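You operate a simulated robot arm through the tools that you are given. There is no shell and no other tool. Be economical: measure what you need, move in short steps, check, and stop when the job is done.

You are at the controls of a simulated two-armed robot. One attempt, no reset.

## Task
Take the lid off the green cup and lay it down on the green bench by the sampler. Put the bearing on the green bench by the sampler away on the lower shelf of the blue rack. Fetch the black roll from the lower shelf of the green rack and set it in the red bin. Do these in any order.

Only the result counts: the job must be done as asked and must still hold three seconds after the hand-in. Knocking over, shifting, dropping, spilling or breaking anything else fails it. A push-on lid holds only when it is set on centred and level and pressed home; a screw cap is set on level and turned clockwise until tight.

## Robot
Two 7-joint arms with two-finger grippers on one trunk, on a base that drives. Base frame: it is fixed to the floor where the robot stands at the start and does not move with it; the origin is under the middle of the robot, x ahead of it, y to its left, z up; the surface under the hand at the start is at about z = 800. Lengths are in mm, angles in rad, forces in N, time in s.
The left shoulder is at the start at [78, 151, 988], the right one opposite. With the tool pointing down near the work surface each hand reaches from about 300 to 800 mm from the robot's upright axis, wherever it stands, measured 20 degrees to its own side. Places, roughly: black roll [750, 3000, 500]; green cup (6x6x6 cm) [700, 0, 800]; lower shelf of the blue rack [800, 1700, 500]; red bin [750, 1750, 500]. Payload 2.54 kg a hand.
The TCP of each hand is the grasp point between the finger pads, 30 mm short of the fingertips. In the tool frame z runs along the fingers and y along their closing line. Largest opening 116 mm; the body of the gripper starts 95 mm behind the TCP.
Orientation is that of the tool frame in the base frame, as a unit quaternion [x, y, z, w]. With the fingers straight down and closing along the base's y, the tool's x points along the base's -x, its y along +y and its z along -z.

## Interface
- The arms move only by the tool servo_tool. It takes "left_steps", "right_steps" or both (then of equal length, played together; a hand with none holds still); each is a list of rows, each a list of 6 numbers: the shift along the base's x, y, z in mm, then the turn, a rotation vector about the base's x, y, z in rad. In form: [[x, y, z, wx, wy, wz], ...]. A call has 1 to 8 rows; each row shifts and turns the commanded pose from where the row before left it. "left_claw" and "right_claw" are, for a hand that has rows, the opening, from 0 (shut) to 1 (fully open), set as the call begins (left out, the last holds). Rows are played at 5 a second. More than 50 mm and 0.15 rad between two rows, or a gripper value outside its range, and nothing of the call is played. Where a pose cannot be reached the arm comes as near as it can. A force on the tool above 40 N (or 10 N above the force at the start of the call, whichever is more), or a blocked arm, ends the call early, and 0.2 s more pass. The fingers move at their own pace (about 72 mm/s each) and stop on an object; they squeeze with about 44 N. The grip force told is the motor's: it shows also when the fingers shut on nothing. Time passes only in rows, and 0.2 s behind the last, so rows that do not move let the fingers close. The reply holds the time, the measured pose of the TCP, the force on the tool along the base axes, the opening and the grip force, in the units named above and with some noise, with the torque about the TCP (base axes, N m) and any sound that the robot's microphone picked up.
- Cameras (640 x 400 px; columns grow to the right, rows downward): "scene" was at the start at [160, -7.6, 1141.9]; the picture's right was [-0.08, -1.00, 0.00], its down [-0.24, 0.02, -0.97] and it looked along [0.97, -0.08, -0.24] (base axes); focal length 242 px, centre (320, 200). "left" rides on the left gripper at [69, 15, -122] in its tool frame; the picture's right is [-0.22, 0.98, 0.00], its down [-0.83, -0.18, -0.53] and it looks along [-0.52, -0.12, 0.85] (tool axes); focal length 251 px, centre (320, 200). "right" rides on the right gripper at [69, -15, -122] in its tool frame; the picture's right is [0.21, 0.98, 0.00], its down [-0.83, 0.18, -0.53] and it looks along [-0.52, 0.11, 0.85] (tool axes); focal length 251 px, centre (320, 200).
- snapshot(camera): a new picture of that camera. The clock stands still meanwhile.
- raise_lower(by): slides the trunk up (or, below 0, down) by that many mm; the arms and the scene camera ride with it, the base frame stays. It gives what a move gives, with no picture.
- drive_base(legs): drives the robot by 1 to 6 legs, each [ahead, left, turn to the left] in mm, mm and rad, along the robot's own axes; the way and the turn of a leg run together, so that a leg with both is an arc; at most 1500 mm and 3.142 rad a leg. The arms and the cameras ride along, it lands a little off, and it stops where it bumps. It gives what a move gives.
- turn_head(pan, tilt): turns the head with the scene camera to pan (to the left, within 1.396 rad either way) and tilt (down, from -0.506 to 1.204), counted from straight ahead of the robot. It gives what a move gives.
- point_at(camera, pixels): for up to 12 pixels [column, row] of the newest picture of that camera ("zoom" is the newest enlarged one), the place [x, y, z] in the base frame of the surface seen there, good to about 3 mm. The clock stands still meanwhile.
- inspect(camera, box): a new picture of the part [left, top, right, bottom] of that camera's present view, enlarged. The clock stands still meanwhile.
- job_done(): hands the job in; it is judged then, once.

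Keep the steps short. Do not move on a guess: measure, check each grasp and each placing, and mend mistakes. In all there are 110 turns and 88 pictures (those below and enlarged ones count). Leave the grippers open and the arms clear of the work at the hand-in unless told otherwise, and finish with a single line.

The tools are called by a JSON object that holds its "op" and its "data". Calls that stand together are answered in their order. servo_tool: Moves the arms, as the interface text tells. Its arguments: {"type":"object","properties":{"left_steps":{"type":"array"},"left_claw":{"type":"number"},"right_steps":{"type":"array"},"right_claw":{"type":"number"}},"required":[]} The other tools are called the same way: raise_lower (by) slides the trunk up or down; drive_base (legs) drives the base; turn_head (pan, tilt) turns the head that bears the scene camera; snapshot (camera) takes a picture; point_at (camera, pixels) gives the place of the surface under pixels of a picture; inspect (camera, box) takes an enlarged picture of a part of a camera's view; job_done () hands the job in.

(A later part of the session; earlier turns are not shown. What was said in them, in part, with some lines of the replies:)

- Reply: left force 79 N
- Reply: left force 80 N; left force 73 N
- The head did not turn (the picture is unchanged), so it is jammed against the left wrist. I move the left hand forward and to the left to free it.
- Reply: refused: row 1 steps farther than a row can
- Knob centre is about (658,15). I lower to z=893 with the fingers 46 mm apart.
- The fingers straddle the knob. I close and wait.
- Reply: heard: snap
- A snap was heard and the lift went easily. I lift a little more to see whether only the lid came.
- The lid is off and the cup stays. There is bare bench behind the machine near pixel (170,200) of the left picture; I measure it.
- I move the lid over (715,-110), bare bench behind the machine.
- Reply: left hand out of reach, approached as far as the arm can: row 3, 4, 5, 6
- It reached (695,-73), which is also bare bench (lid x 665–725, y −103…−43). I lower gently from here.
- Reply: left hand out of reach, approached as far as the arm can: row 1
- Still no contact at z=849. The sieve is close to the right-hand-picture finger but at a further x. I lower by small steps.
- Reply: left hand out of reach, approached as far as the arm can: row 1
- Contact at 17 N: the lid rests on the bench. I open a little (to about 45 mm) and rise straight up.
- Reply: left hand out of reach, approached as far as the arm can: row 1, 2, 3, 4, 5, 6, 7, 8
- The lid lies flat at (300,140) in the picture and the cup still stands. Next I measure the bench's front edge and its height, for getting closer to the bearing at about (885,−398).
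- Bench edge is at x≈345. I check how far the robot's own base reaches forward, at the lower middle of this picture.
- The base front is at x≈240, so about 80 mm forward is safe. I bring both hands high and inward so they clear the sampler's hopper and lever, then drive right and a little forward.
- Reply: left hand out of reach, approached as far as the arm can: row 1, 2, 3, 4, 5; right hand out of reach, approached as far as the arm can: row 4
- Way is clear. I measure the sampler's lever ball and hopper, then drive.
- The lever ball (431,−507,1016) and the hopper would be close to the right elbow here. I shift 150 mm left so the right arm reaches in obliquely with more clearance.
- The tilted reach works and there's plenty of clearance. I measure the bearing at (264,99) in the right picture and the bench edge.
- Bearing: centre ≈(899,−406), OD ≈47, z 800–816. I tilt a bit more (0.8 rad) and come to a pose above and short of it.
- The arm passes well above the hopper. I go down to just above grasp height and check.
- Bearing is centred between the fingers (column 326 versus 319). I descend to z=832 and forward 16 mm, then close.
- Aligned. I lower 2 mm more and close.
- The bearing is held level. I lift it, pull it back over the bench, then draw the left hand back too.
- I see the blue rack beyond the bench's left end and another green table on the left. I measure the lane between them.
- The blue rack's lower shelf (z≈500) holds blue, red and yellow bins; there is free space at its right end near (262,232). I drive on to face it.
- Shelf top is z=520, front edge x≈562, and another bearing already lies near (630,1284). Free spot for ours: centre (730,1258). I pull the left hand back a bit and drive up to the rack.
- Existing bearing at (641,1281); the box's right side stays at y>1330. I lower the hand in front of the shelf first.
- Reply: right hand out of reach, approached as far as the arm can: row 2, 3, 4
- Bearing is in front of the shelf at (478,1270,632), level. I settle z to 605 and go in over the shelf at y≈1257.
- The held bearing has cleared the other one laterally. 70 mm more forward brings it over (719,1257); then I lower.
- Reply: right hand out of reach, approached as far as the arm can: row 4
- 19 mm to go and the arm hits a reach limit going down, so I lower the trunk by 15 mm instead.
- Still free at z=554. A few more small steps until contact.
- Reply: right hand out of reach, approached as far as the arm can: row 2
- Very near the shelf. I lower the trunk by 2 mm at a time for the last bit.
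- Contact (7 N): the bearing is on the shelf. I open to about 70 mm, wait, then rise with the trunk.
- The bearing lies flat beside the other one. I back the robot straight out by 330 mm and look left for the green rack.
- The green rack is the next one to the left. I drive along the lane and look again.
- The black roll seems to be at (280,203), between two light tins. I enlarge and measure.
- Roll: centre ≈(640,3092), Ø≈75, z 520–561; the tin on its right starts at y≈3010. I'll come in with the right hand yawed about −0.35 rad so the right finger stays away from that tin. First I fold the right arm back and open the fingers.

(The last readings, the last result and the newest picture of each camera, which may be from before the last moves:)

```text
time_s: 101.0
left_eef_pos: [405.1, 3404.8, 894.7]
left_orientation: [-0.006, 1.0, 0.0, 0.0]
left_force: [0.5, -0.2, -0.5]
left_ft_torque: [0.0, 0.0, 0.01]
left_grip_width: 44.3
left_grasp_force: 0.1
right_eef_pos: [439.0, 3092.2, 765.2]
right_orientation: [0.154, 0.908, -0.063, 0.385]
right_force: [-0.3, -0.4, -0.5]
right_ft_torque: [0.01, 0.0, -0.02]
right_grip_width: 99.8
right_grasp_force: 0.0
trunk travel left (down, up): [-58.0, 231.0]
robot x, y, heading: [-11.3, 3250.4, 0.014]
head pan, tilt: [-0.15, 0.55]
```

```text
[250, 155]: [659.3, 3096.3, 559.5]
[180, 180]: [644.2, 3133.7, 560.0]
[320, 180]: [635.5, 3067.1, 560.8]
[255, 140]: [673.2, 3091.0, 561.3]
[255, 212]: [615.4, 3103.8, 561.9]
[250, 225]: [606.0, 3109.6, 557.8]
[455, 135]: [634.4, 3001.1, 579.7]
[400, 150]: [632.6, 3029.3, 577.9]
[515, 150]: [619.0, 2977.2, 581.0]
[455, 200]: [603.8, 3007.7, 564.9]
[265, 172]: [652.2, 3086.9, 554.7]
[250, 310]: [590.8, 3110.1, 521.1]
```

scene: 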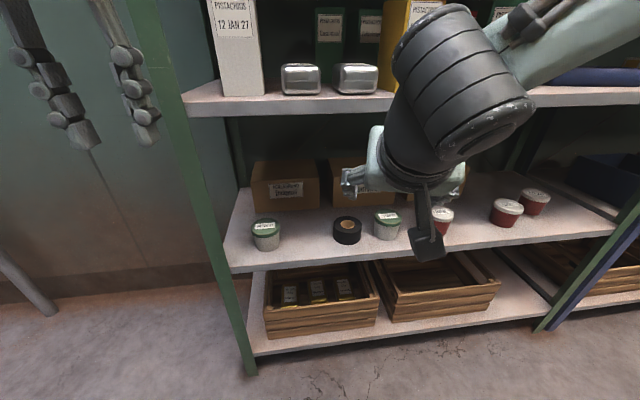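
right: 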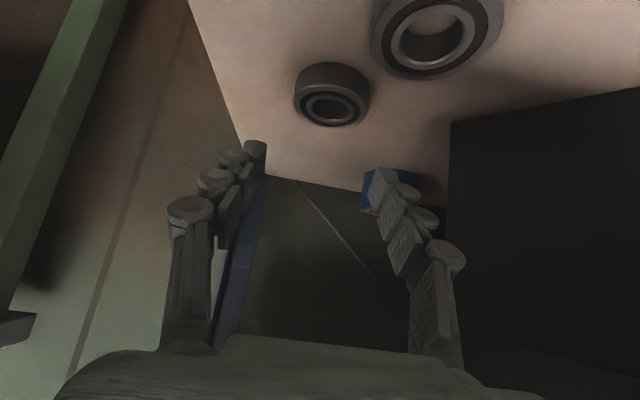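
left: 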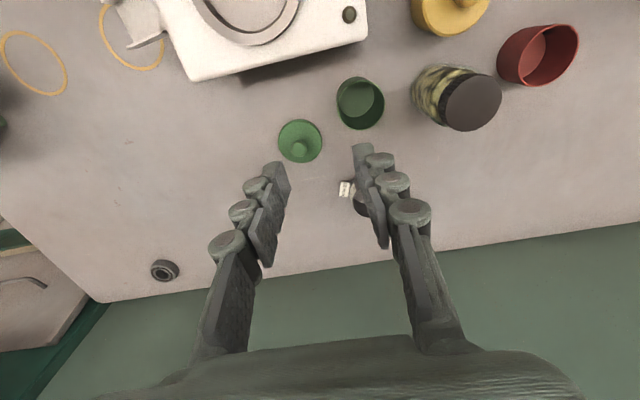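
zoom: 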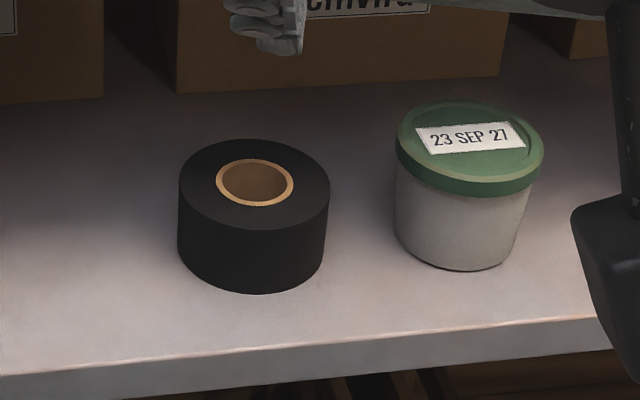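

Refined: roll centre (640,3099), Ø≈69; tin's left edge y≈3031. I lower the right hand in front of the shelf, offset to the left.

{"op": "servo_tool", "data": {"right_steps": [[14, 16, -38, 0, 0, 0], [14, 16, -38, 0, 0, 0], [14, 16, -38, 0, 0, 0], [14, 16, -38, 0, 0, 0]], "right_claw": 0.81}}

{"op": "snapshot", "data": {"camera": "scene"}}

{"op": "snapshot", "data": {"camera": "right"}}

```text
time_s: 102.0
left_eef_pos: [405.1, 3404.1, 895.5]
left_orientation: [-0.006, 1.0, -0.001, 0.0]
left_force: [0.4, 0.4, 1.1]
left_ft_torque: [-0.03, -0.02, 0.0]
left_grip_width: 44.0
left_grasp_force: 0.1
right_eef_pos: [495.5, 3118.4, 629.4]
right_orientation: [0.152, 0.908, -0.06, 0.385]
right_force: [0.6, -0.6, 0.0]
right_ft_torque: [0.0, 0.0, 0.04]
right_grip_width: 94.1
right_grasp_force: 0.1
right hand out of reach, approached as far as the arm can: row 3, 4
trunk travel left (down, up): [-58.0, 231.0]
robot x, y, heading: [-11.5, 3252.4, 0.013]
head pan, tilt: [-0.15, 0.55]
```

```text
29 pictures are left
```

scene: 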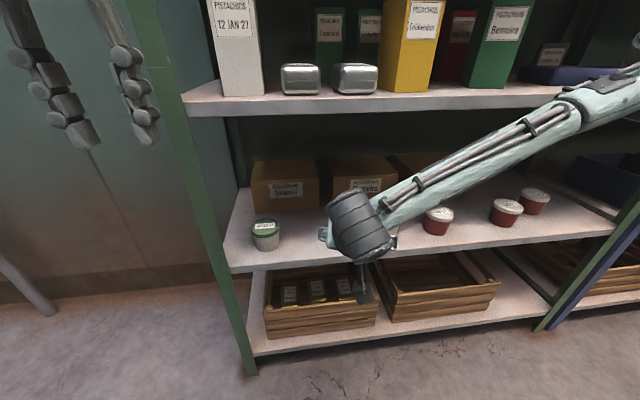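

```text
28 pictures are left
```

right: 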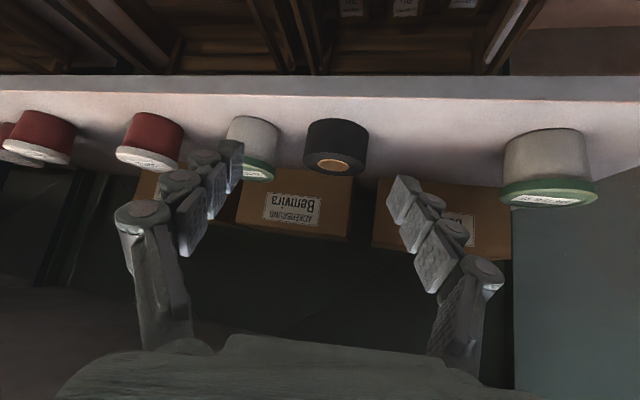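

The roll is nearly centred between the fingers at (336,145). I advance over it at z≈612.

{"op": "servo_tool", "data": {"right_steps": [[44, 4, -4, 0, 0, 0], [44, -4, -6, 0, 0, 0], [30, -6, -4, 0, 0, 0], [15, -4, -4, 0, 0, 0], [0, 0, 0, 0, 0, 0]]}}

{"op": "snapshot", "data": {"camera": "right"}}

{"op": "inspect", "data": {"camera": "scene", "box": [240, 80, 480, 270]}}

```text
time_s: 103.2
left_eef_pos: [404.7, 3404.9, 894.8]
left_orientation: [-0.007, 1.0, -0.001, 0.0]
left_force: [0.2, -0.4, -0.2]
left_ft_torque: [0.02, 0.0, -0.02]
left_grip_width: 44.3
left_grasp_force: 0.1
right_eef_pos: [624.8, 3092.2, 620.2]
right_orientation: [0.154, 0.908, -0.062, 0.385]
right_force: [0.3, 0.2, 1.4]
right_ft_torque: [0.0, 0.01, 0.02]
right_grip_width: 94.0
right_grasp_force: 0.1
right hand out of reach, approached as far as the arm can: row 1, 2, 3
trunk travel left (down, up): [-58.0, 231.0]
robot x, y, heading: [-14.4, 3252.6, 0.019]
head pan, tilt: [-0.15, 0.55]
```

```text
27 pictures are left
```

right: 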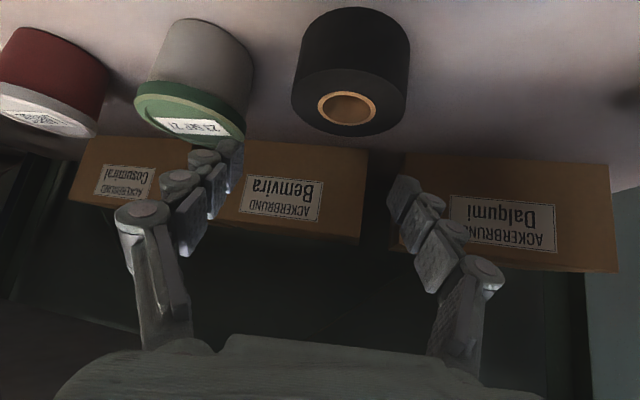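

```text
2.11 times, centred on (360, 175) of scene
```

zoom: 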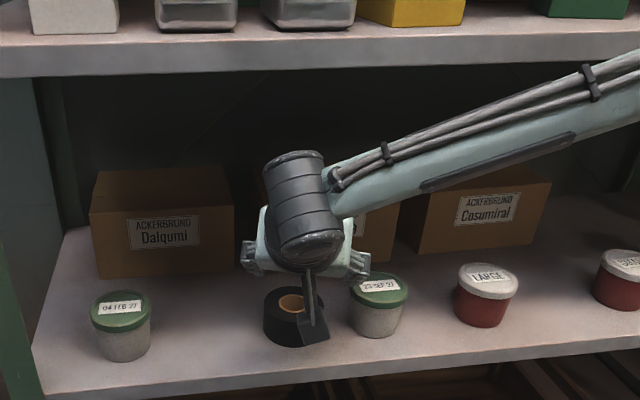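

I need about 16 mm to the left (roll at column 350, finger middle at 316). I shift that way at this height.

{"op": "servo_tool", "data": {"right_steps": [[2, 8, 0, 0, 0, 0], [2, 8, 0, 0, 0, 0], [0, 0, 0, 0, 0, 0]]}}

{"op": "snapshot", "data": {"camera": "right"}}

{"op": "point_at", "data": {"camera": "right", "pixels": [[350, 130], [350, 85], [297, 85], [405, 85], [240, 125], [250, 70], [190, 105]]}}

```text
time_s: 104.0
left_eef_pos: [405.0, 3405.1, 895.2]
left_orientation: [-0.006, 1.0, 0.0, 0.0]
left_force: [0.2, 0.7, -0.5]
left_ft_torque: [0.01, 0.01, -0.02]
left_grip_width: 44.1
left_grasp_force: 0.1
right_eef_pos: [624.4, 3096.7, 625.8]
right_orientation: [0.153, 0.908, -0.062, 0.385]
right_force: [0.2, 0.6, -0.3]
right_ft_torque: [0.0, 0.02, 0.04]
right_grip_width: 94.1
right_grasp_force: 0.1
right hand out of reach, approached as far as the arm can: row 1, 2
trunk travel left (down, up): [-58.0, 231.0]
robot x, y, heading: [-11.1, 3251.0, 0.017]
head pan, tilt: [-0.15, 0.55]
```

```text
25 pictures are left
```

right: 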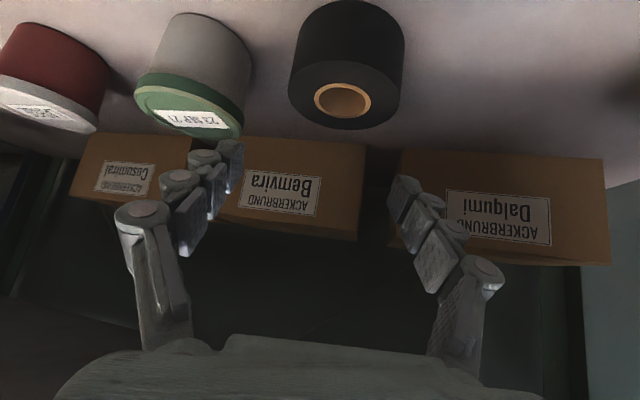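

```text
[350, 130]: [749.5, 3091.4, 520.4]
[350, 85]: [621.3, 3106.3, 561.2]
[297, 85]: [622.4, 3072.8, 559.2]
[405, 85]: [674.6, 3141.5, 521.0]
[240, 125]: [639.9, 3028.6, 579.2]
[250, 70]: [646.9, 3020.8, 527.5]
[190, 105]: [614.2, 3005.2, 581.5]
```

The arm is at a limit when low and close to the body; at the blue rack it went lower when farther out. So I back the base off by 90 mm, lower the trunk 50 mm once outside, and reach further.

{"op": "drive_base", "data": {"legs": [[-90, 15, -0.015]]}}

{"op": "servo_tool", "data": {"right_steps": [[20, 0, 20, 0, 0, 0], [20, 0, 20, 0, 0, 0], [0, 0, 10, 0, 0, 0]]}}

{"op": "raise_lower", "data": {"by": -50}}

{"op": "snapshot", "data": {"camera": "right"}}

```text
time_s: 105.1
left_eef_pos: [315.2, 3413.1, 895.1]
left_orientation: [0.001, 1.0, 0.0, 0.0]
left_force: [-0.2, 0.0, 0.3]
left_ft_torque: [-0.01, 0.0, 0.0]
left_grip_width: 44.3
left_grasp_force: 0.0
right_eef_pos: [531.0, 3101.8, 626.9]
right_orientation: [0.161, 0.906, -0.066, 0.385]
right_force: [0.0, -1.3, -1.4]
right_ft_torque: [-0.02, -0.02, 0.02]
right_grip_width: 93.9
right_grasp_force: 0.0
trunk travel left (down, up): [-58.0, 231.0]
robot x, y, heading: [-105.2, 3263.6, 0.002]
head pan, tilt: [-0.15, 0.55]
```

```text
time_s: 105.9
left_eef_pos: [315.6, 3413.8, 896.0]
left_orientation: [0.003, 1.0, 0.0, 0.0]
left_force: [0.0, -0.4, 0.4]
left_ft_torque: [0.02, 0.01, -0.02]
left_grip_width: 44.0
left_grasp_force: 0.0
right_eef_pos: [570.8, 3100.7, 675.2]
right_orientation: [0.161, 0.907, -0.065, 0.385]
right_force: [0.2, -0.9, -1.1]
right_ft_torque: [0.02, 0.01, 0.02]
right_grip_width: 93.8
right_grasp_force: 0.0
trunk travel left (down, up): [-58.0, 231.0]
robot x, y, heading: [-101.3, 3266.3, -0.002]
head pan, tilt: [-0.15, 0.55]
```

```text
time_s: 106.9
left_eef_pos: [316.1, 3413.7, 845.6]
left_orientation: [0.001, 1.0, 0.0, 0.0]
left_force: [0.2, 0.5, -0.5]
left_ft_torque: [-0.03, -0.01, -0.03]
left_grip_width: 44.1
left_grasp_force: 0.0
right_eef_pos: [570.8, 3099.7, 625.3]
right_orientation: [0.159, 0.907, -0.065, 0.385]
right_force: [0.7, 0.2, -0.1]
right_ft_torque: [-0.01, -0.04, -0.01]
right_grip_width: 94.0
right_grasp_force: 0.1
trunk travel left (down, up): [-8.0, 281.0]
robot x, y, heading: [-100.1, 3262.2, -0.002]
head pan, tilt: [-0.15, 0.55]
```

```text
24 pictures are left
```

right: 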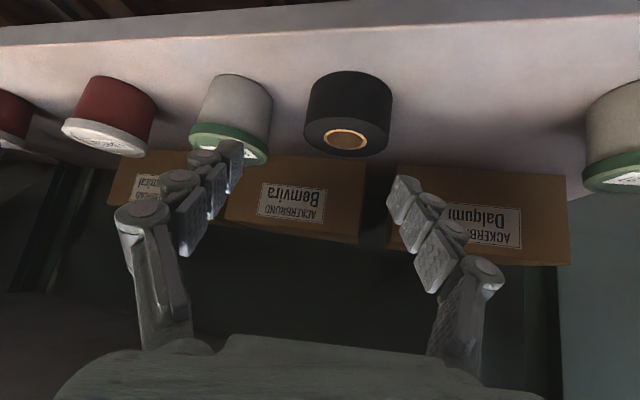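

I re-measure the roll from the right camera with the base now settled.

{"op": "inspect", "data": {"camera": "right", "box": [180, 60, 420, 180]}}

{"op": "point_at", "data": {"camera": "zoom", "pixels": [[335, 180], [550, 185], [440, 247], [440, 150], [375, 235], [520, 240], [235, 195], [240, 170], [110, 200], [440, 205]]}}

```text
2.67 times, centred on (300, 120) of right
```

zoom: 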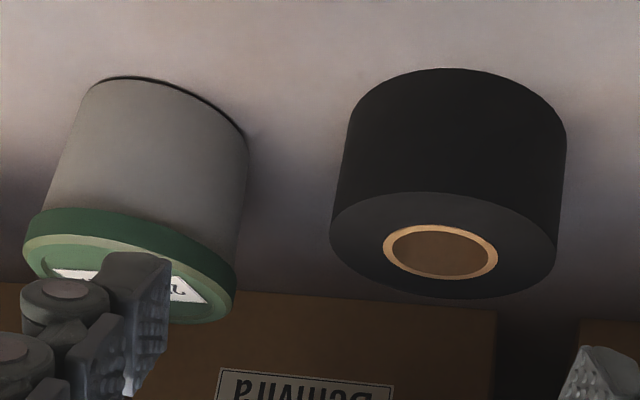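

```text
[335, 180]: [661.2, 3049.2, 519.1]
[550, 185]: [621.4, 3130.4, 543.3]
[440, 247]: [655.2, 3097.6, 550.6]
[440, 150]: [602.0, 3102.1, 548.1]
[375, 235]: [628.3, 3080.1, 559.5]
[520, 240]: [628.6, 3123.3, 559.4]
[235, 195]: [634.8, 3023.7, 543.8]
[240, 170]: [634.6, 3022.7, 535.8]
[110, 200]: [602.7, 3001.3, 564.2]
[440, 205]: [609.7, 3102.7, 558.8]
```

Roll centre ≈(638,3100). I go to (626,3107) at z≈612, then check before the last descent.

{"op": "servo_tool", "data": {"right_steps": [[28, 4, 0, 0, 0, 0], [27, 4, -8, 0, 0, 0], [0, 0, -10, 0, 0, 0], [0, 0, 0, 0, 0, 0]]}}

{"op": "snapshot", "data": {"camera": "right"}}

```text
time_s: 107.9
left_eef_pos: [315.6, 3412.7, 844.9]
left_orientation: [0.002, 1.0, 0.0, 0.0]
left_force: [0.6, -0.4, 0.2]
left_ft_torque: [0.01, 0.02, -0.01]
left_grip_width: 44.1
left_grasp_force: 0.0
right_eef_pos: [604.9, 3078.4, 617.0]
right_orientation: [0.161, 0.907, -0.065, 0.384]
right_force: [-1.8, 0.4, 0.2]
right_ft_torque: [0.04, 0.0, 0.02]
right_grip_width: 93.9
right_grasp_force: 0.0
right hand out of reach, approached as far as the arm can: row 1, 2
trunk travel left (down, up): [-8.0, 281.0]
robot x, y, heading: [-106.1, 3265.9, -0.001]
head pan, tilt: [-0.15, 0.55]
```

```text
22 pictures are left
```

right: 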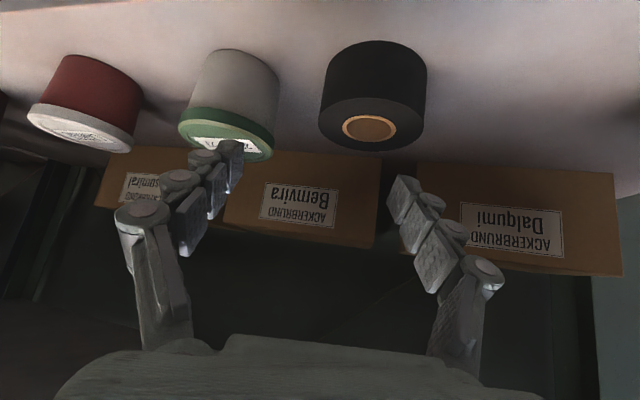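

The right wrist is at its limit when yawed outward. The left arm suits this yaw naturally, so I back out, fold the right arm up, and prepare the left hand with the same tilt and yaw.

{"op": "raise_lower", "data": {"by": 15}}

{"op": "drive_base", "data": {"legs": [[-260, 0, 0]]}}

{"op": "servo_tool", "data": {"right_steps": [[-25, 0, 35, 0, 0, 0.117], [-25, 0, 35, 0, 0, 0.117], [-25, 0, 35, 0, 0, 0.117], [-25, 0, 30, 0, 0, 0], [-25, 0, 30, 0, 0, 0], [-25, 0, 20, 0, 0, 0]], "left_steps": [[25, 0, -10, 0, -0.133, 0], [25, 0, -10, 0, -0.133, 0], [25, 0, -10, 0, -0.133, 0], [25, 0, -10, 0, -0.133, 0], [25, 0, -10, 0, -0.133, 0], [25, 0, -10, 0, -0.133, 0]], "left_claw": 0.81}}

{"op": "servo_tool", "data": {"left_steps": [[0, 0, -10, 0, 0, -0.117], [0, 0, -10, 0, 0, -0.117], [0, 0, -10, 0, 0, -0.117]]}}

{"op": "drive_base", "data": {"legs": [[0, -300, 0]]}}

{"op": "turn_head", "data": {"pan": 0.15, "tilt": 0.45}}

{"op": "snapshot", "data": {"camera": "scene"}}

```text
time_s: 108.5
left_eef_pos: [315.9, 3412.7, 859.2]
left_orientation: [0.002, 1.0, 0.0, 0.0]
left_force: [0.4, 0.4, -0.5]
left_ft_torque: [0.0, 0.03, 0.01]
left_grip_width: 44.3
left_grasp_force: 0.0
right_eef_pos: [604.8, 3078.6, 632.3]
right_orientation: [0.16, 0.907, -0.065, 0.385]
right_force: [0.6, 0.1, -0.5]
right_ft_torque: [0.0, 0.0, 0.02]
right_grip_width: 94.1
right_grasp_force: 0.0
trunk travel left (down, up): [-23.0, 266.0]
robot x, y, heading: [-104.7, 3267.1, 0.001]
head pan, tilt: [-0.15, 0.55]
```

```text
time_s: 110.4
left_eef_pos: [51.8, 3413.3, 860.0]
left_orientation: [0.002, 1.0, 0.0, -0.001]
left_force: [0.5, 1.0, -0.4]
left_ft_torque: [0.0, 0.01, 0.01]
left_grip_width: 44.3
left_grasp_force: 0.0
right_eef_pos: [341.4, 3078.1, 633.1]
right_orientation: [0.16, 0.907, -0.064, 0.385]
right_force: [0.0, 0.3, 0.9]
right_ft_torque: [-0.01, 0.0, 0.03]
right_grip_width: 93.8
right_grasp_force: 0.1
trunk travel left (down, up): [-23.0, 266.0]
robot x, y, heading: [-364.4, 3265.5, -0.005]
head pan, tilt: [-0.15, 0.55]
```

```text
time_s: 111.8
left_eef_pos: [200.9, 3412.7, 800.5]
left_orientation: [0.002, 0.921, 0.0, 0.389]
left_force: [-0.3, -0.1, 1.5]
left_ft_torque: [0.01, 0.01, -0.02]
left_grip_width: 93.9
left_grasp_force: 0.0
right_eef_pos: [190.6, 3076.9, 818.7]
right_orientation: [-0.001, 0.921, 0.004, 0.39]
right_force: [0.4, 0.1, -0.3]
right_ft_torque: [-0.01, 0.04, -0.01]
right_grip_width: 93.9
right_grasp_force: 0.0
trunk travel left (down, up): [-23.0, 266.0]
robot x, y, heading: [-368.1, 3265.8, -0.005]
head pan, tilt: [-0.15, 0.55]
```

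```text
time_s: 112.6
left_eef_pos: [202.6, 3413.3, 770.7]
left_orientation: [0.164, 0.907, -0.068, 0.383]
left_force: [0.3, -0.3, -0.2]
left_ft_torque: [0.02, 0.0, 0.02]
left_grip_width: 93.9
left_grasp_force: 0.0
right_eef_pos: [190.3, 3078.2, 819.1]
right_orientation: [0.0, 0.921, 0.004, 0.39]
right_force: [-0.7, 0.5, 0.4]
right_ft_torque: [0.02, 0.0, 0.01]
right_grip_width: 93.8
right_grasp_force: 0.1
trunk travel left (down, up): [-23.0, 266.0]
robot x, y, heading: [-364.9, 3265.6, -0.004]
head pan, tilt: [-0.15, 0.55]
```

```text
time_s: 116.0
left_eef_pos: [202.2, 3112.8, 769.4]
left_orientation: [0.164, 0.907, -0.068, 0.383]
left_force: [0.3, 0.9, 0.4]
left_ft_torque: [0.02, 0.02, 0.0]
left_grip_width: 94.2
left_grasp_force: 0.0
right_eef_pos: [188.5, 2775.8, 817.5]
right_orientation: [0.001, 0.921, 0.003, 0.39]
right_force: [-0.8, -0.3, 0.6]
right_ft_torque: [-0.01, -0.03, -0.01]
right_grip_width: 94.0
right_grasp_force: 0.1
trunk travel left (down, up): [-23.0, 266.0]
robot x, y, heading: [-369.1, 2968.0, -0.003]
head pan, tilt: [-0.15, 0.55]
```

```text
time_s: 116.8
left_eef_pos: [201.2, 3113.4, 769.5]
left_orientation: [0.164, 0.907, -0.067, 0.382]
left_force: [0.3, 0.2, 0.5]
left_ft_torque: [-0.04, 0.01, 0.01]
left_grip_width: 94.0
left_grasp_force: 0.1
right_eef_pos: [189.6, 2776.1, 817.3]
right_orientation: [0.001, 0.921, 0.002, 0.391]
right_force: [0.7, 0.3, 0.0]
right_ft_torque: [0.0, 0.02, 0.01]
right_grip_width: 94.1
right_grasp_force: 0.1
trunk travel left (down, up): [-23.0, 266.0]
robot x, y, heading: [-373.3, 2962.8, -0.009]
head pan, tilt: [0.15, 0.45]
```

```text
21 pictures are left
```

scene: 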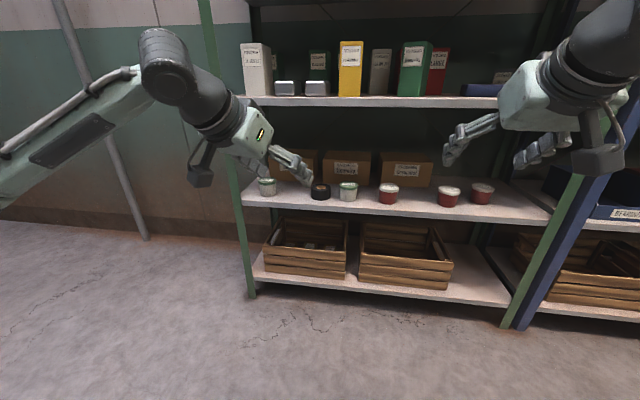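

The left hand looks well posed. I drive forward 295 mm and lower the hand in front of the shelf.

{"op": "drive_base", "data": {"legs": [[295, 0, 0.006]]}}

{"op": "servo_tool", "data": {"left_steps": [[3, 4, -40, 0, 0, 0], [3, 4, -40, 0, 0, 0], [3, 4, -40, 0, 0, 0], [0, 4, -28, 0, 0, 0]]}}

{"op": "snapshot", "data": {"camera": "left"}}

```text
time_s: 118.9
left_eef_pos: [497.8, 3119.3, 770.4]
left_orientation: [0.158, 0.908, -0.065, 0.383]
left_force: [-0.4, -0.3, 0.0]
left_ft_torque: [0.01, -0.01, -0.01]
left_grip_width: 94.0
left_grasp_force: 0.1
right_eef_pos: [490.4, 2782.9, 819.1]
right_orientation: [-0.003, 0.921, 0.004, 0.391]
right_force: [-0.1, -0.1, 0.0]
right_ft_torque: [-0.01, 0.03, -0.03]
right_grip_width: 94.2
right_grasp_force: 0.1
trunk travel left (down, up): [-23.0, 266.0]
robot x, y, heading: [-67.9, 2967.1, 0.007]
head pan, tilt: [0.15, 0.45]
```

```text
time_s: 119.9
left_eef_pos: [507.4, 3134.7, 622.4]
left_orientation: [0.159, 0.908, -0.066, 0.383]
left_force: [0.2, 0.1, -1.2]
left_ft_torque: [0.02, 0.01, 0.03]
left_grip_width: 93.8
left_grasp_force: 0.0
right_eef_pos: [489.9, 2782.9, 818.2]
right_orientation: [-0.004, 0.921, 0.006, 0.39]
right_force: [-0.3, -0.8, -0.4]
right_ft_torque: [0.0, 0.01, 0.01]
right_grip_width: 94.1
right_grasp_force: 0.0
trunk travel left (down, up): [-23.0, 266.0]
robot x, y, heading: [-66.2, 2971.0, 0.005]
head pan, tilt: [0.15, 0.45]
```

```text
20 pictures are left
```

left: 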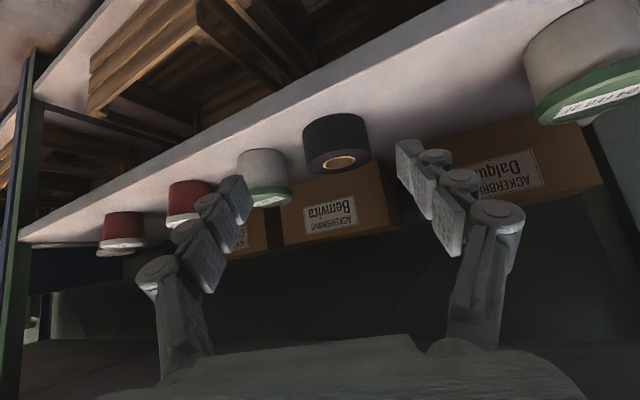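

No limits hit. I measure the roll from the left camera.

{"op": "point_at", "data": {"camera": "left", "pixels": [[308, 140], [366, 140], [336, 120], [310, 160], [365, 158], [336, 153], [283, 165], [290, 188], [340, 171], [540, 100]]}}

{"op": "servo_tool", "data": {"left_steps": [[40, -8, -6, 0, 0, 0], [40, -8, -4, 0, 0, 0], [0, 0, 0, 0, 0, 0]]}}

{"op": "inspect", "data": {"camera": "left", "box": [160, 40, 560, 290]}}

```text
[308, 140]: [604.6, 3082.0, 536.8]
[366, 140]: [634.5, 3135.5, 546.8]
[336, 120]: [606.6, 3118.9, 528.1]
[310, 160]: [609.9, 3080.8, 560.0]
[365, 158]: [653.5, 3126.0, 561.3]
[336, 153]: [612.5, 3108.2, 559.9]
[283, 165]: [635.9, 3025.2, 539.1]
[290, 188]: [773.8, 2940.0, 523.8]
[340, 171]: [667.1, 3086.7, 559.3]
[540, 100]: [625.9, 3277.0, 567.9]
```

```text
time_s: 120.7
left_eef_pos: [586.6, 3118.6, 614.1]
left_orientation: [0.159, 0.908, -0.066, 0.383]
left_force: [0.0, 0.3, -0.7]
left_ft_torque: [-0.01, -0.02, -0.02]
left_grip_width: 94.2
left_grasp_force: 0.1
right_eef_pos: [490.2, 2782.9, 818.6]
right_orientation: [-0.004, 0.921, 0.005, 0.39]
right_force: [0.4, 0.4, -0.2]
right_ft_torque: [-0.02, 0.01, 0.01]
right_grip_width: 93.8
right_grasp_force: 0.1
trunk travel left (down, up): [-23.0, 266.0]
robot x, y, heading: [-69.2, 2965.6, 0.004]
head pan, tilt: [0.15, 0.45]
```

```text
1.60 times, centred on (360, 165) of left
```

zoom: 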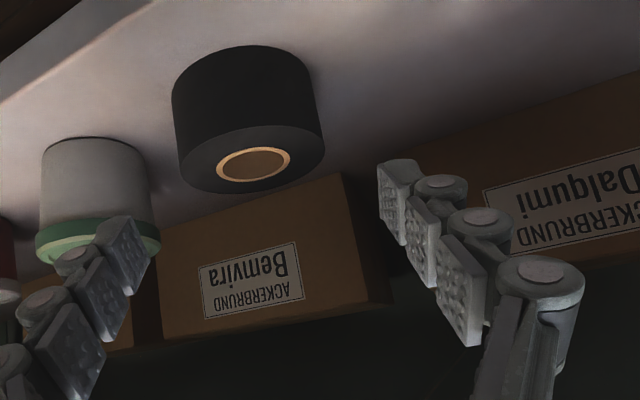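

Roll centre ≈(638,3102). I move above it to (626,3110) and come part way down.

{"op": "servo_tool", "data": {"left_steps": [[20, -4, 0, 0, 0, 0], [19, -4, 0, 0, 0, 0], [0, 0, -15, 0, 0, 0], [0, 0, -13, 0, 0, 0], [0, 0, 0, 0, 0, 0]]}}

{"op": "inspect", "data": {"camera": "left", "box": [160, 0, 560, 250]}}

{"op": "inspect", "data": {"camera": "scene", "box": [190, 60, 430, 230]}}

```text
time_s: 121.9
left_eef_pos: [626.7, 3110.5, 585.4]
left_orientation: [0.158, 0.908, -0.065, 0.383]
left_force: [0.3, -0.2, -0.2]
left_ft_torque: [0.0, -0.02, -0.01]
left_grip_width: 93.6
left_grasp_force: 0.0
right_eef_pos: [490.8, 2782.8, 818.0]
right_orientation: [-0.004, 0.921, 0.005, 0.39]
right_force: [-0.7, 0.1, -0.4]
right_ft_torque: [0.03, 0.0, 0.0]
right_grip_width: 93.9
right_grasp_force: 0.1
trunk travel left (down, up): [-23.0, 266.0]
robot x, y, heading: [-69.0, 2967.2, 0.006]
head pan, tilt: [0.15, 0.45]
```

```text
1.60 times, centred on (360, 125) of left
```

zoom: 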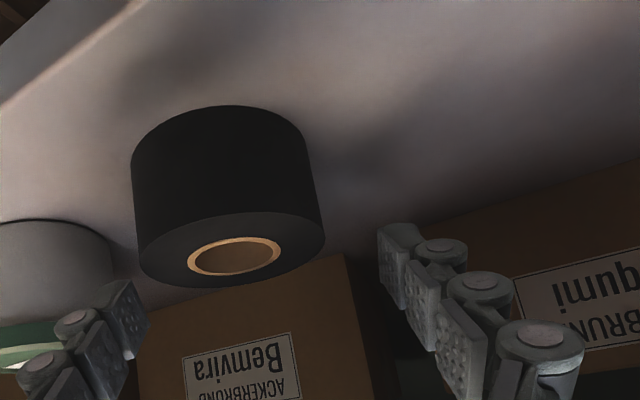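

```text
2.35 times, centred on (310, 145) of scene
```

zoom: 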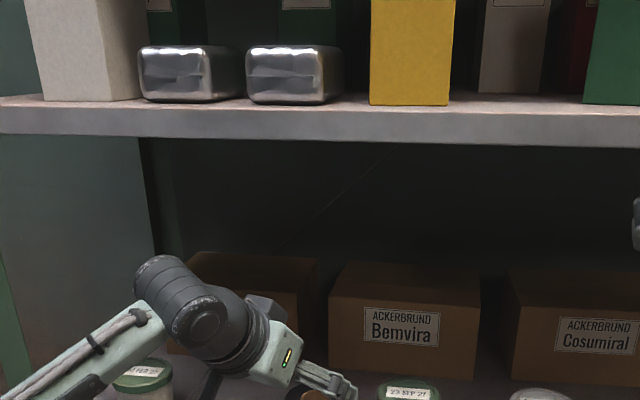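

Clearances work out: right fingertip ≈18 mm from the tin, 8 mm from the roll. I descend to z≈557.

{"op": "servo_tool", "data": {"left_steps": [[0, 0, -10, 0, 0, 0], [0, 0, -10, 0, 0, 0], [0, 0, -8, 0, 0, 0], [0, 0, 0, 0, 0, 0]]}}

{"op": "inspect", "data": {"camera": "left", "box": [120, 20, 520, 270]}}

```text
time_s: 122.9
left_eef_pos: [626.5, 3109.7, 555.0]
left_orientation: [0.158, 0.908, -0.065, 0.383]
left_force: [0.8, 0.2, 0.2]
left_ft_torque: [0.04, 0.03, -0.01]
left_grip_width: 94.2
left_grasp_force: 0.0
right_eef_pos: [490.1, 2783.1, 817.8]
right_orientation: [-0.004, 0.921, 0.005, 0.389]
right_force: [-0.2, -0.2, 0.0]
right_ft_torque: [0.0, 0.0, 0.0]
right_grip_width: 94.3
right_grasp_force: 0.1
trunk travel left (down, up): [-23.0, 266.0]
robot x, y, heading: [-69.9, 2966.7, 0.009]
head pan, tilt: [0.15, 0.45]
```

```text
1.60 times, centred on (320, 145) of left
```

zoom: 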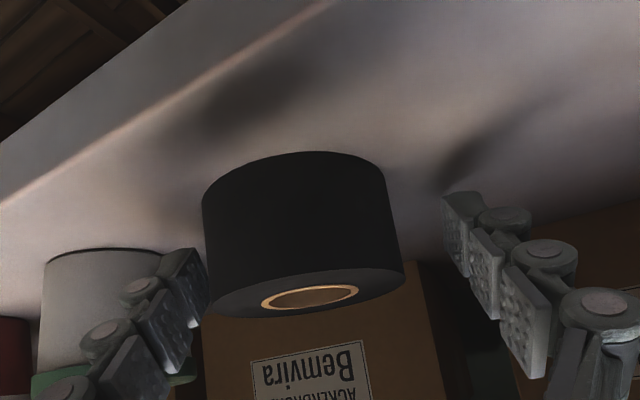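

Both fingers straddle the roll. I close.

{"op": "servo_tool", "data": {"left_steps": [[0, 0, 0, 0, 0, 0], [0, 0, 0, 0, 0, 0], [0, 0, 0, 0, 0, 0], [0, 0, 0, 0, 0, 0]], "left_claw": 0}}

{"op": "servo_tool", "data": {"left_steps": [[0, 0, 8, 0, 0, 0], [0, 0, 12, 0, 0, 0], [0, 0, 20, 0, 0, 0], [0, 0, 25, 0, 0, 0]]}}

{"op": "snapshot", "data": {"camera": "left"}}

```text
time_s: 123.9
left_eef_pos: [626.6, 3110.1, 556.1]
left_orientation: [0.159, 0.907, -0.066, 0.384]
left_force: [-1.6, -4.8, 3.9]
left_ft_torque: [-0.11, -0.05, -0.08]
left_grip_width: 72.6
left_grasp_force: 44.0
right_eef_pos: [489.6, 2782.7, 818.6]
right_orientation: [-0.004, 0.921, 0.005, 0.39]
right_force: [-0.8, 0.4, 0.2]
right_ft_torque: [0.01, -0.04, 0.0]
right_grip_width: 94.1
right_grasp_force: 0.2
trunk travel left (down, up): [-23.0, 266.0]
robot x, y, heading: [-69.4, 2966.6, 0.01]
head pan, tilt: [0.15, 0.45]
```

```text
time_s: 124.9
left_eef_pos: [625.8, 3110.6, 619.6]
left_orientation: [0.158, 0.908, -0.065, 0.383]
left_force: [-0.6, 0.1, -1.1]
left_ft_torque: [0.01, 0.05, 0.01]
left_grip_width: 72.8
left_grasp_force: 44.4
right_eef_pos: [489.7, 2782.5, 817.8]
right_orientation: [-0.004, 0.921, 0.005, 0.39]
right_force: [-0.2, 0.1, 0.3]
right_ft_torque: [0.0, -0.03, 0.01]
right_grip_width: 93.9
right_grasp_force: 0.1
trunk travel left (down, up): [-23.0, 266.0]
robot x, y, heading: [-69.5, 2965.9, 0.006]
head pan, tilt: [0.15, 0.45]
```

```text
15 pictures are left
```

left: 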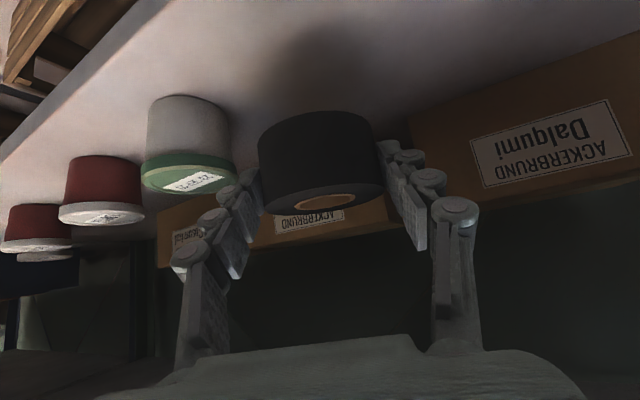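

The roll is held (72.7 mm, 44 N) and clear of the tins. I raise a little, back out, and drive right to the red bin.

{"op": "raise_lower", "data": {"by": 12}}

{"op": "drive_base", "data": {"legs": [[-290, 0, 0]]}}

{"op": "servo_tool", "data": {"left_steps": [[-20, 0, 30, 0, 0, 0.085], [-20, 0, 30, 0, 0, 0.085], [-20, 0, 30, 0, 0, 0.085], [-20, 0, 30, 0, 0, 0.085], [0, 0, 30, 0, 0, 0], [0, 0, 20, 0, 0, 0]]}}

{"op": "drive_base", "data": {"legs": [[0, -650, 0], [0, -610, 0]]}}

{"op": "turn_head", "data": {"pan": 0.1, "tilt": 0.45}}

{"op": "snapshot", "data": {"camera": "scene"}}

```text
time_s: 125.5
left_eef_pos: [627.3, 3110.1, 631.4]
left_orientation: [0.158, 0.908, -0.065, 0.382]
left_force: [-0.4, 0.1, -1.6]
left_ft_torque: [-0.01, 0.05, -0.01]
left_grip_width: 72.6
left_grasp_force: 44.1
right_eef_pos: [490.6, 2783.2, 829.9]
right_orientation: [-0.004, 0.921, 0.005, 0.39]
right_force: [0.3, 0.1, -1.0]
right_ft_torque: [0.04, -0.06, -0.01]
right_grip_width: 93.9
right_grasp_force: 0.0
trunk travel left (down, up): [-35.0, 254.0]
robot x, y, heading: [-68.8, 2964.5, 0.003]
head pan, tilt: [0.15, 0.45]
```

```text
time_s: 127.5
left_eef_pos: [334.8, 3108.2, 631.2]
left_orientation: [0.159, 0.908, -0.066, 0.383]
left_force: [-0.7, -0.3, -2.0]
left_ft_torque: [-0.01, 0.0, 0.0]
left_grip_width: 72.7
left_grasp_force: 44.0
right_eef_pos: [198.8, 2780.0, 831.3]
right_orientation: [-0.003, 0.921, 0.004, 0.39]
right_force: [-0.8, -0.7, 0.5]
right_ft_torque: [0.0, 0.0, 0.01]
right_grip_width: 94.0
right_grasp_force: 0.0
trunk travel left (down, up): [-35.0, 254.0]
robot x, y, heading: [-364.7, 2965.7, 0.003]
head pan, tilt: [0.15, 0.45]
```

```text
time_s: 128.9
left_eef_pos: [254.2, 3106.2, 801.7]
left_orientation: [0.003, 0.922, 0.0, 0.387]
left_force: [-0.3, 0.4, -1.0]
left_ft_torque: [-0.01, 0.03, 0.0]
left_grip_width: 72.6
left_grasp_force: 44.6
right_eef_pos: [198.1, 2781.2, 830.3]
right_orientation: [-0.005, 0.921, 0.005, 0.389]
right_force: [-0.1, 0.2, -1.0]
right_ft_torque: [-0.01, 0.0, 0.01]
right_grip_width: 94.0
right_grasp_force: 0.1
trunk travel left (down, up): [-35.0, 254.0]
robot x, y, heading: [-359.9, 2962.8, 0.005]
head pan, tilt: [0.15, 0.45]
```

```text
time_s: 141.4
left_eef_pos: [258.2, 1855.3, 801.5]
left_orientation: [0.009, 0.921, -0.002, 0.389]
left_force: [-0.4, 0.5, -1.0]
left_ft_torque: [-0.01, 0.02, -0.03]
left_grip_width: 72.4
left_grasp_force: 44.1
right_eef_pos: [197.5, 1530.1, 830.0]
right_orientation: [0.002, 0.921, 0.003, 0.389]
right_force: [-0.2, 0.0, -0.5]
right_ft_torque: [-0.02, 0.01, -0.02]
right_grip_width: 94.1
right_grasp_force: 0.0
trunk travel left (down, up): [-35.0, 254.0]
robot x, y, heading: [-358.2, 1722.4, -0.01]
head pan, tilt: [0.15, 0.45]
```

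```text
time_s: 142.0
left_eef_pos: [258.0, 1854.6, 802.2]
left_orientation: [0.008, 0.922, -0.002, 0.388]
left_force: [0.0, -0.2, -1.8]
left_ft_torque: [0.01, 0.05, 0.01]
left_grip_width: 72.5
left_grasp_force: 43.5
right_eef_pos: [197.3, 1529.7, 829.7]
right_orientation: [0.002, 0.921, 0.001, 0.39]
right_force: [-0.7, 0.3, 0.2]
right_ft_torque: [0.03, 0.02, 0.02]
right_grip_width: 94.1
right_grasp_force: 0.0
trunk travel left (down, up): [-35.0, 254.0]
robot x, y, heading: [-360.8, 1724.8, -0.006]
head pan, tilt: [0.099, 0.45]
```

```text
14 pictures are left
```

scene: 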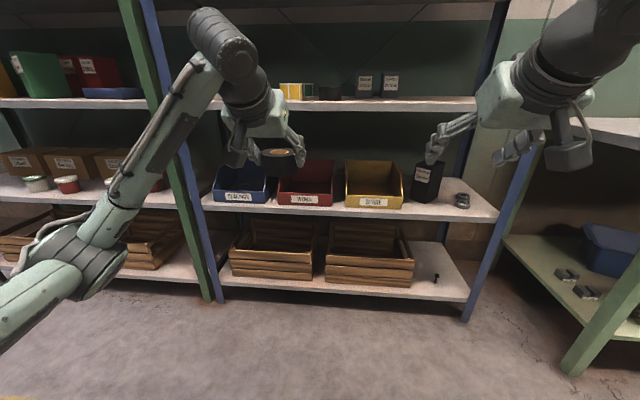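

I measure the red bin at about (305,180).

{"op": "inspect", "data": {"camera": "scene", "box": [260, 145, 360, 215]}}

{"op": "point_at", "data": {"camera": "zoom", "pixels": [[115, 330], [420, 340], [420, 290], [270, 310], [270, 255], [480, 100], [440, 200], [270, 150], [270, 210], [130, 240], [240, 95], [300, 285]]}}

```text
5.71 times, centred on (310, 180) of scene
```

zoom: 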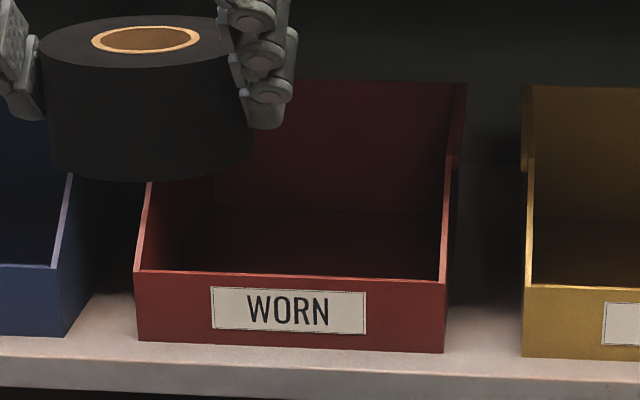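

```text
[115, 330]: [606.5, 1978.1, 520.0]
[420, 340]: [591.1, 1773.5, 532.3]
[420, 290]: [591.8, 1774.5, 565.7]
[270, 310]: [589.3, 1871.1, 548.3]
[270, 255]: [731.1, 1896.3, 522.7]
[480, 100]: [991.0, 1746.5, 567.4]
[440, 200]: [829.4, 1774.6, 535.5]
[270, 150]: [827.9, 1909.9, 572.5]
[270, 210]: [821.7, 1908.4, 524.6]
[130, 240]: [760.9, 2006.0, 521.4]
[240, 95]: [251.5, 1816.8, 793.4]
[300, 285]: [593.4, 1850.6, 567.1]
```

Red bin: front x=590 (lip z≈572), y 1757–1959, floor z≈523. Target: roll centre near (686,1860). I lower the left hand to z≈645, pull the right hand back, then drive forward.

{"op": "servo_tool", "data": {"left_steps": [[0, 0, -40, 0, 0, 0], [0, 0, -40, 0, 0, 0], [0, 0, -40, 0, 0, 0], [0, 0, -35, 0, 0, 0]], "right_steps": [[-25, 0, 0, 0, 0, 0], [-25, 0, 0, 0, 0, 0], [-25, 0, 0, 0, 0, 0], [-15, 0, 0, 0, 0, 0]]}}

{"op": "drive_base", "data": {"legs": [[335, 0, 0.007]]}}

{"op": "snapshot", "data": {"camera": "left"}}

{"op": "snapshot", "data": {"camera": "scene"}}

```text
time_s: 143.0
left_eef_pos: [257.8, 1855.2, 646.5]
left_orientation: [0.009, 0.922, -0.003, 0.388]
left_force: [-0.2, -0.2, -1.2]
left_ft_torque: [-0.03, 0.03, -0.04]
left_grip_width: 72.6
left_grasp_force: 43.9
right_eef_pos: [106.3, 1530.8, 829.7]
right_orientation: [0.003, 0.921, 0.003, 0.391]
right_force: [0.5, 0.0, 0.4]
right_ft_torque: [0.01, 0.0, -0.02]
right_grip_width: 94.0
right_grasp_force: 0.1
trunk travel left (down, up): [-35.0, 254.0]
robot x, y, heading: [-358.1, 1722.9, -0.01]
head pan, tilt: [0.099, 0.45]
```

```text
time_s: 145.2
left_eef_pos: [601.4, 1855.1, 647.6]
left_orientation: [0.007, 0.922, -0.002, 0.388]
left_force: [-0.4, -0.1, -1.5]
left_ft_torque: [0.02, 0.01, 0.0]
left_grip_width: 72.7
left_grasp_force: 44.1
right_eef_pos: [450.3, 1529.8, 829.7]
right_orientation: [0.001, 0.921, 0.002, 0.39]
right_force: [0.6, 0.4, -0.4]
right_ft_torque: [0.02, 0.02, 0.01]
right_grip_width: 94.1
right_grasp_force: 0.1
trunk travel left (down, up): [-35.0, 254.0]
robot x, y, heading: [-13.0, 1715.4, -0.006]
head pan, tilt: [0.099, 0.45]
```

```text
12 pictures are left
```

left: 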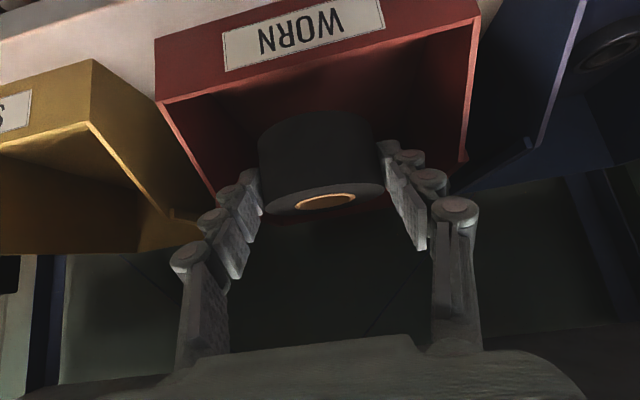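

```text
11 pictures are left
```

scene: 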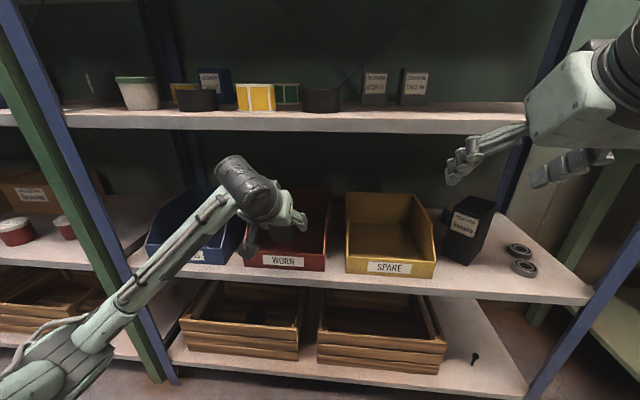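

The roll is centred over the bin. I advance 70 mm and start lowering.

{"op": "servo_tool", "data": {"left_steps": [[35, 2, 0, 0, 0, 0], [35, 2, 0, 0, 0, 0], [0, 0, -25, 0, 0, 0], [0, 0, -25, 0, 0, 0], [0, 0, -10, 0, 0, 0]]}}

{"op": "snapshot", "data": {"camera": "left"}}

```text
time_s: 146.4
left_eef_pos: [671.1, 1859.9, 586.7]
left_orientation: [0.009, 0.922, -0.003, 0.387]
left_force: [-0.1, -0.2, -1.1]
left_ft_torque: [-0.01, 0.02, 0.0]
left_grip_width: 72.5
left_grasp_force: 44.4
right_eef_pos: [450.7, 1530.1, 829.9]
right_orientation: [0.002, 0.921, 0.002, 0.39]
right_force: [0.5, -0.1, -0.8]
right_ft_torque: [0.02, -0.04, 0.02]
right_grip_width: 94.1
right_grasp_force: 0.0
trunk travel left (down, up): [-35.0, 254.0]
robot x, y, heading: [-18.8, 1719.5, -0.007]
head pan, tilt: [0.099, 0.45]
```

```text
10 pictures are left
```

left: 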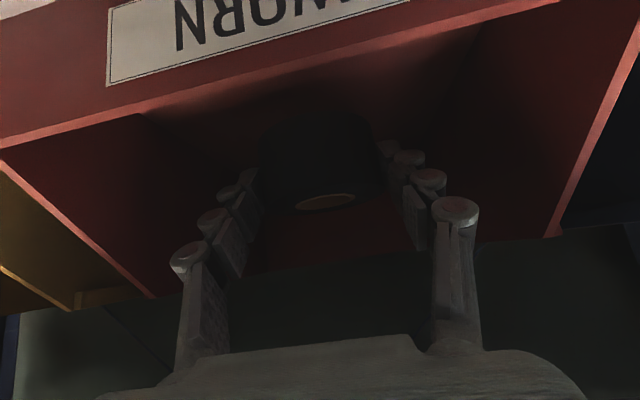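

Inside the bin, clear of the walls. I keep lowering by small steps until the roll touches the floor.

{"op": "servo_tool", "data": {"left_steps": [[0, 0, -10, 0, 0, 0], [0, 0, -8, 0, 0, 0], [0, 0, -4, 0, 0, 0], [0, 0, -3, 0, 0, 0], [0, 0, -2, 0, 0, 0], [0, 0, -2, 0, 0, 0]]}}

```text
time_s: 147.8
left_eef_pos: [671.6, 1858.4, 560.4]
left_orientation: [0.007, 0.921, -0.002, 0.39]
left_force: [-5.2, 1.0, 5.8]
left_ft_torque: [0.31, 0.13, 0.14]
left_grip_width: 72.4
left_grasp_force: 44.3
right_eef_pos: [449.8, 1529.4, 829.3]
right_orientation: [0.001, 0.92, 0.003, 0.391]
right_force: [0.2, -0.1, -0.4]
right_ft_torque: [0.02, 0.0, -0.02]
right_grip_width: 93.8
right_grasp_force: 0.0
trunk travel left (down, up): [-35.0, 254.0]
robot x, y, heading: [-19.3, 1720.5, -0.005]
head pan, tilt: [0.099, 0.45]
```

Contact at z=560, as expected for the bin floor. I open to about 94 mm.

{"op": "servo_tool", "data": {"left_steps": [[0, 0, 0, 0, 0, 0], [0, 0, 0, 0, 0, 0], [0, 0, 0, 0, 0, 0]], "left_claw": 0.81}}

{"op": "servo_tool", "data": {"left_steps": [[0, 0, 15, 0, 0, 0], [0, 0, 25, 0, 0, 0], [0, 0, 30, 0, 0, 0], [0, 0, 20, 0, 0, 0]]}}

{"op": "snapshot", "data": {"camera": "left"}}

```text
time_s: 148.7
left_eef_pos: [671.4, 1858.5, 558.6]
left_orientation: [0.007, 0.922, -0.002, 0.388]
left_force: [-0.4, -0.1, -0.3]
left_ft_torque: [0.0, 0.01, 0.01]
left_grip_width: 93.9
left_grasp_force: 0.1
right_eef_pos: [450.6, 1529.4, 829.8]
right_orientation: [0.0, 0.921, 0.003, 0.389]
right_force: [0.2, 0.2, 0.0]
right_ft_torque: [0.03, 0.0, 0.03]
right_grip_width: 93.9
right_grasp_force: 0.0
trunk travel left (down, up): [-35.0, 254.0]
robot x, y, heading: [-18.7, 1722.7, -0.003]
head pan, tilt: [0.099, 0.45]
```

```text
time_s: 149.7
left_eef_pos: [671.2, 1859.2, 648.8]
left_orientation: [0.009, 0.922, -0.002, 0.387]
left_force: [0.4, -0.3, -0.5]
left_ft_torque: [0.0, 0.01, -0.01]
left_grip_width: 93.9
left_grasp_force: 0.1
right_eef_pos: [450.5, 1530.6, 829.8]
right_orientation: [0.001, 0.921, 0.003, 0.389]
right_force: [-0.5, 0.1, -0.4]
right_ft_torque: [0.04, 0.0, -0.01]
right_grip_width: 93.9
right_grasp_force: 0.1
trunk travel left (down, up): [-35.0, 254.0]
robot x, y, heading: [-12.4, 1718.7, -0.004]
head pan, tilt: [0.099, 0.45]
```

```text
9 pictures are left
```

left: 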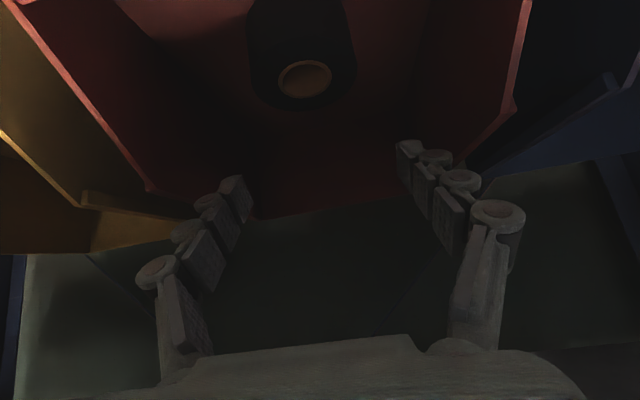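

The roll stands in the red bin. I back straight out and open both grippers, then take a last look at the rack.

{"op": "drive_base", "data": {"legs": [[-340, 0, 0]]}}

{"op": "servo_tool", "data": {"left_steps": [[0, 0, 10, 0, 0, 0], [0, 0, 10, 0, 0, 0]], "right_steps": [[0, 0, 10, 0, 0, 0], [0, 0, 10, 0, 0, 0]], "left_claw": 1, "right_claw": 1}}

{"op": "raise_lower", "data": {"by": 190}}

{"op": "turn_head", "data": {"pan": 0.0, "tilt": 0.5}}

{"op": "snapshot", "data": {"camera": "scene"}}

{"op": "turn_head", "data": {"pan": -1.0, "tilt": 0.3}}

{"op": "snapshot", "data": {"camera": "scene"}}

```text
time_s: 151.9
left_eef_pos: [330.2, 1862.6, 648.8]
left_orientation: [0.007, 0.921, -0.001, 0.388]
left_force: [0.4, -0.6, 0.6]
left_ft_torque: [0.0, -0.04, -0.03]
left_grip_width: 93.9
left_grasp_force: 0.1
right_eef_pos: [109.8, 1532.0, 831.0]
right_orientation: [-0.001, 0.921, 0.004, 0.39]
right_force: [-0.6, 0.8, -0.2]
right_ft_torque: [0.02, -0.01, 0.04]
right_grip_width: 93.7
right_grasp_force: 0.1
trunk travel left (down, up): [-35.0, 254.0]
robot x, y, heading: [-358.6, 1720.3, -0.007]
head pan, tilt: [0.099, 0.45]
```

```text
time_s: 152.5
left_eef_pos: [328.8, 1861.7, 667.9]
left_orientation: [0.006, 0.921, -0.001, 0.388]
left_force: [-0.5, -0.2, -0.6]
left_ft_torque: [-0.01, 0.04, -0.02]
left_grip_width: 116.1
left_grasp_force: 0.1
right_eef_pos: [109.2, 1530.5, 850.0]
right_orientation: [0.0, 0.921, 0.003, 0.39]
right_force: [0.7, 0.9, -0.1]
right_ft_torque: [0.0, -0.04, 0.04]
right_grip_width: 116.1
right_grasp_force: 0.0
trunk travel left (down, up): [-35.0, 254.0]
robot x, y, heading: [-355.6, 1721.1, -0.0]
head pan, tilt: [0.099, 0.45]
```

```text
time_s: 154.6
left_eef_pos: [329.1, 1862.6, 857.6]
left_orientation: [0.006, 0.921, -0.001, 0.389]
left_force: [-0.3, 0.2, -0.1]
left_ft_torque: [0.0, -0.02, 0.02]
left_grip_width: 116.0
left_grasp_force: 0.0
right_eef_pos: [109.7, 1531.2, 1039.2]
right_orientation: [-0.001, 0.921, 0.004, 0.39]
right_force: [0.3, 0.4, -0.3]
right_ft_torque: [0.0, -0.02, -0.01]
right_grip_width: 116.0
right_grasp_force: 0.1
trunk travel left (down, up): [-225.0, 64.0]
robot x, y, heading: [-356.6, 1718.6, -0.003]
head pan, tilt: [0.099, 0.45]
```

```text
time_s: 155.2
left_eef_pos: [330.2, 1861.1, 858.3]
left_orientation: [0.006, 0.921, -0.001, 0.389]
left_force: [-0.3, -0.5, 0.3]
left_ft_torque: [0.0, -0.01, -0.01]
left_grip_width: 116.1
left_grasp_force: 0.0
right_eef_pos: [108.6, 1531.1, 1040.8]
right_orientation: [-0.001, 0.921, 0.004, 0.39]
right_force: [-0.2, 0.1, -0.5]
right_ft_torque: [0.05, -0.02, 0.01]
right_grip_width: 115.9
right_grasp_force: 0.1
trunk travel left (down, up): [-225.0, 64.0]
robot x, y, heading: [-355.5, 1717.9, -0.001]
head pan, tilt: [0.0, 0.499]
```

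```text
8 pictures are left
```

scene: 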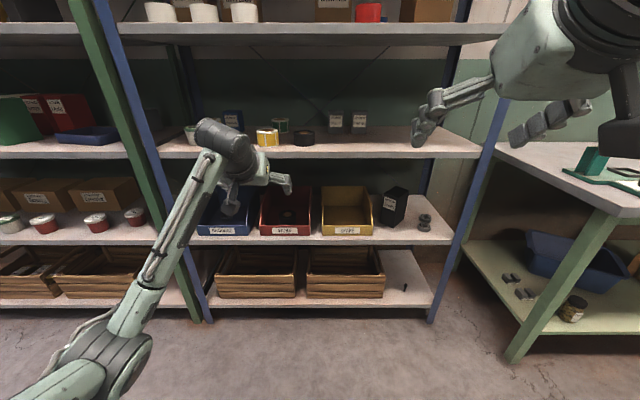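

```text
time_s: 156.5
left_eef_pos: [329.6, 1862.4, 858.1]
left_orientation: [0.007, 0.921, -0.002, 0.389]
left_force: [-0.5, 0.3, 0.3]
left_ft_torque: [0.04, 0.02, 0.01]
left_grip_width: 115.9
left_grasp_force: 0.1
right_eef_pos: [109.6, 1530.9, 1041.1]
right_orientation: [0.0, 0.921, 0.003, 0.39]
right_force: [0.9, 0.3, 0.1]
right_ft_torque: [-0.02, -0.01, 0.04]
right_grip_width: 115.9
right_grasp_force: 0.1
trunk travel left (down, up): [-225.0, 64.0]
robot x, y, heading: [-354.4, 1717.2, -0.001]
head pan, tilt: [-1.0, 0.3]
```

```text
7 pictures are left
```

scene: 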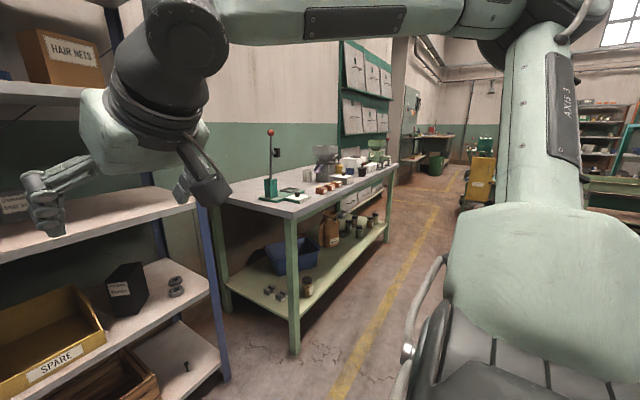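

The roll is in the red bin at (289,215), both bearings lie on the lower shelf, and the lid was last seen flat on the bench. The hands are open and clear, so I hand in.

{"op": "job_done", "data": {}}

```text
The job is handed in.
```

All three jobs are done: the green cup's lid lies on the green bench by the sampler, the bearing is on the blue rack's lower shelf, and the black roll is in the red bin.
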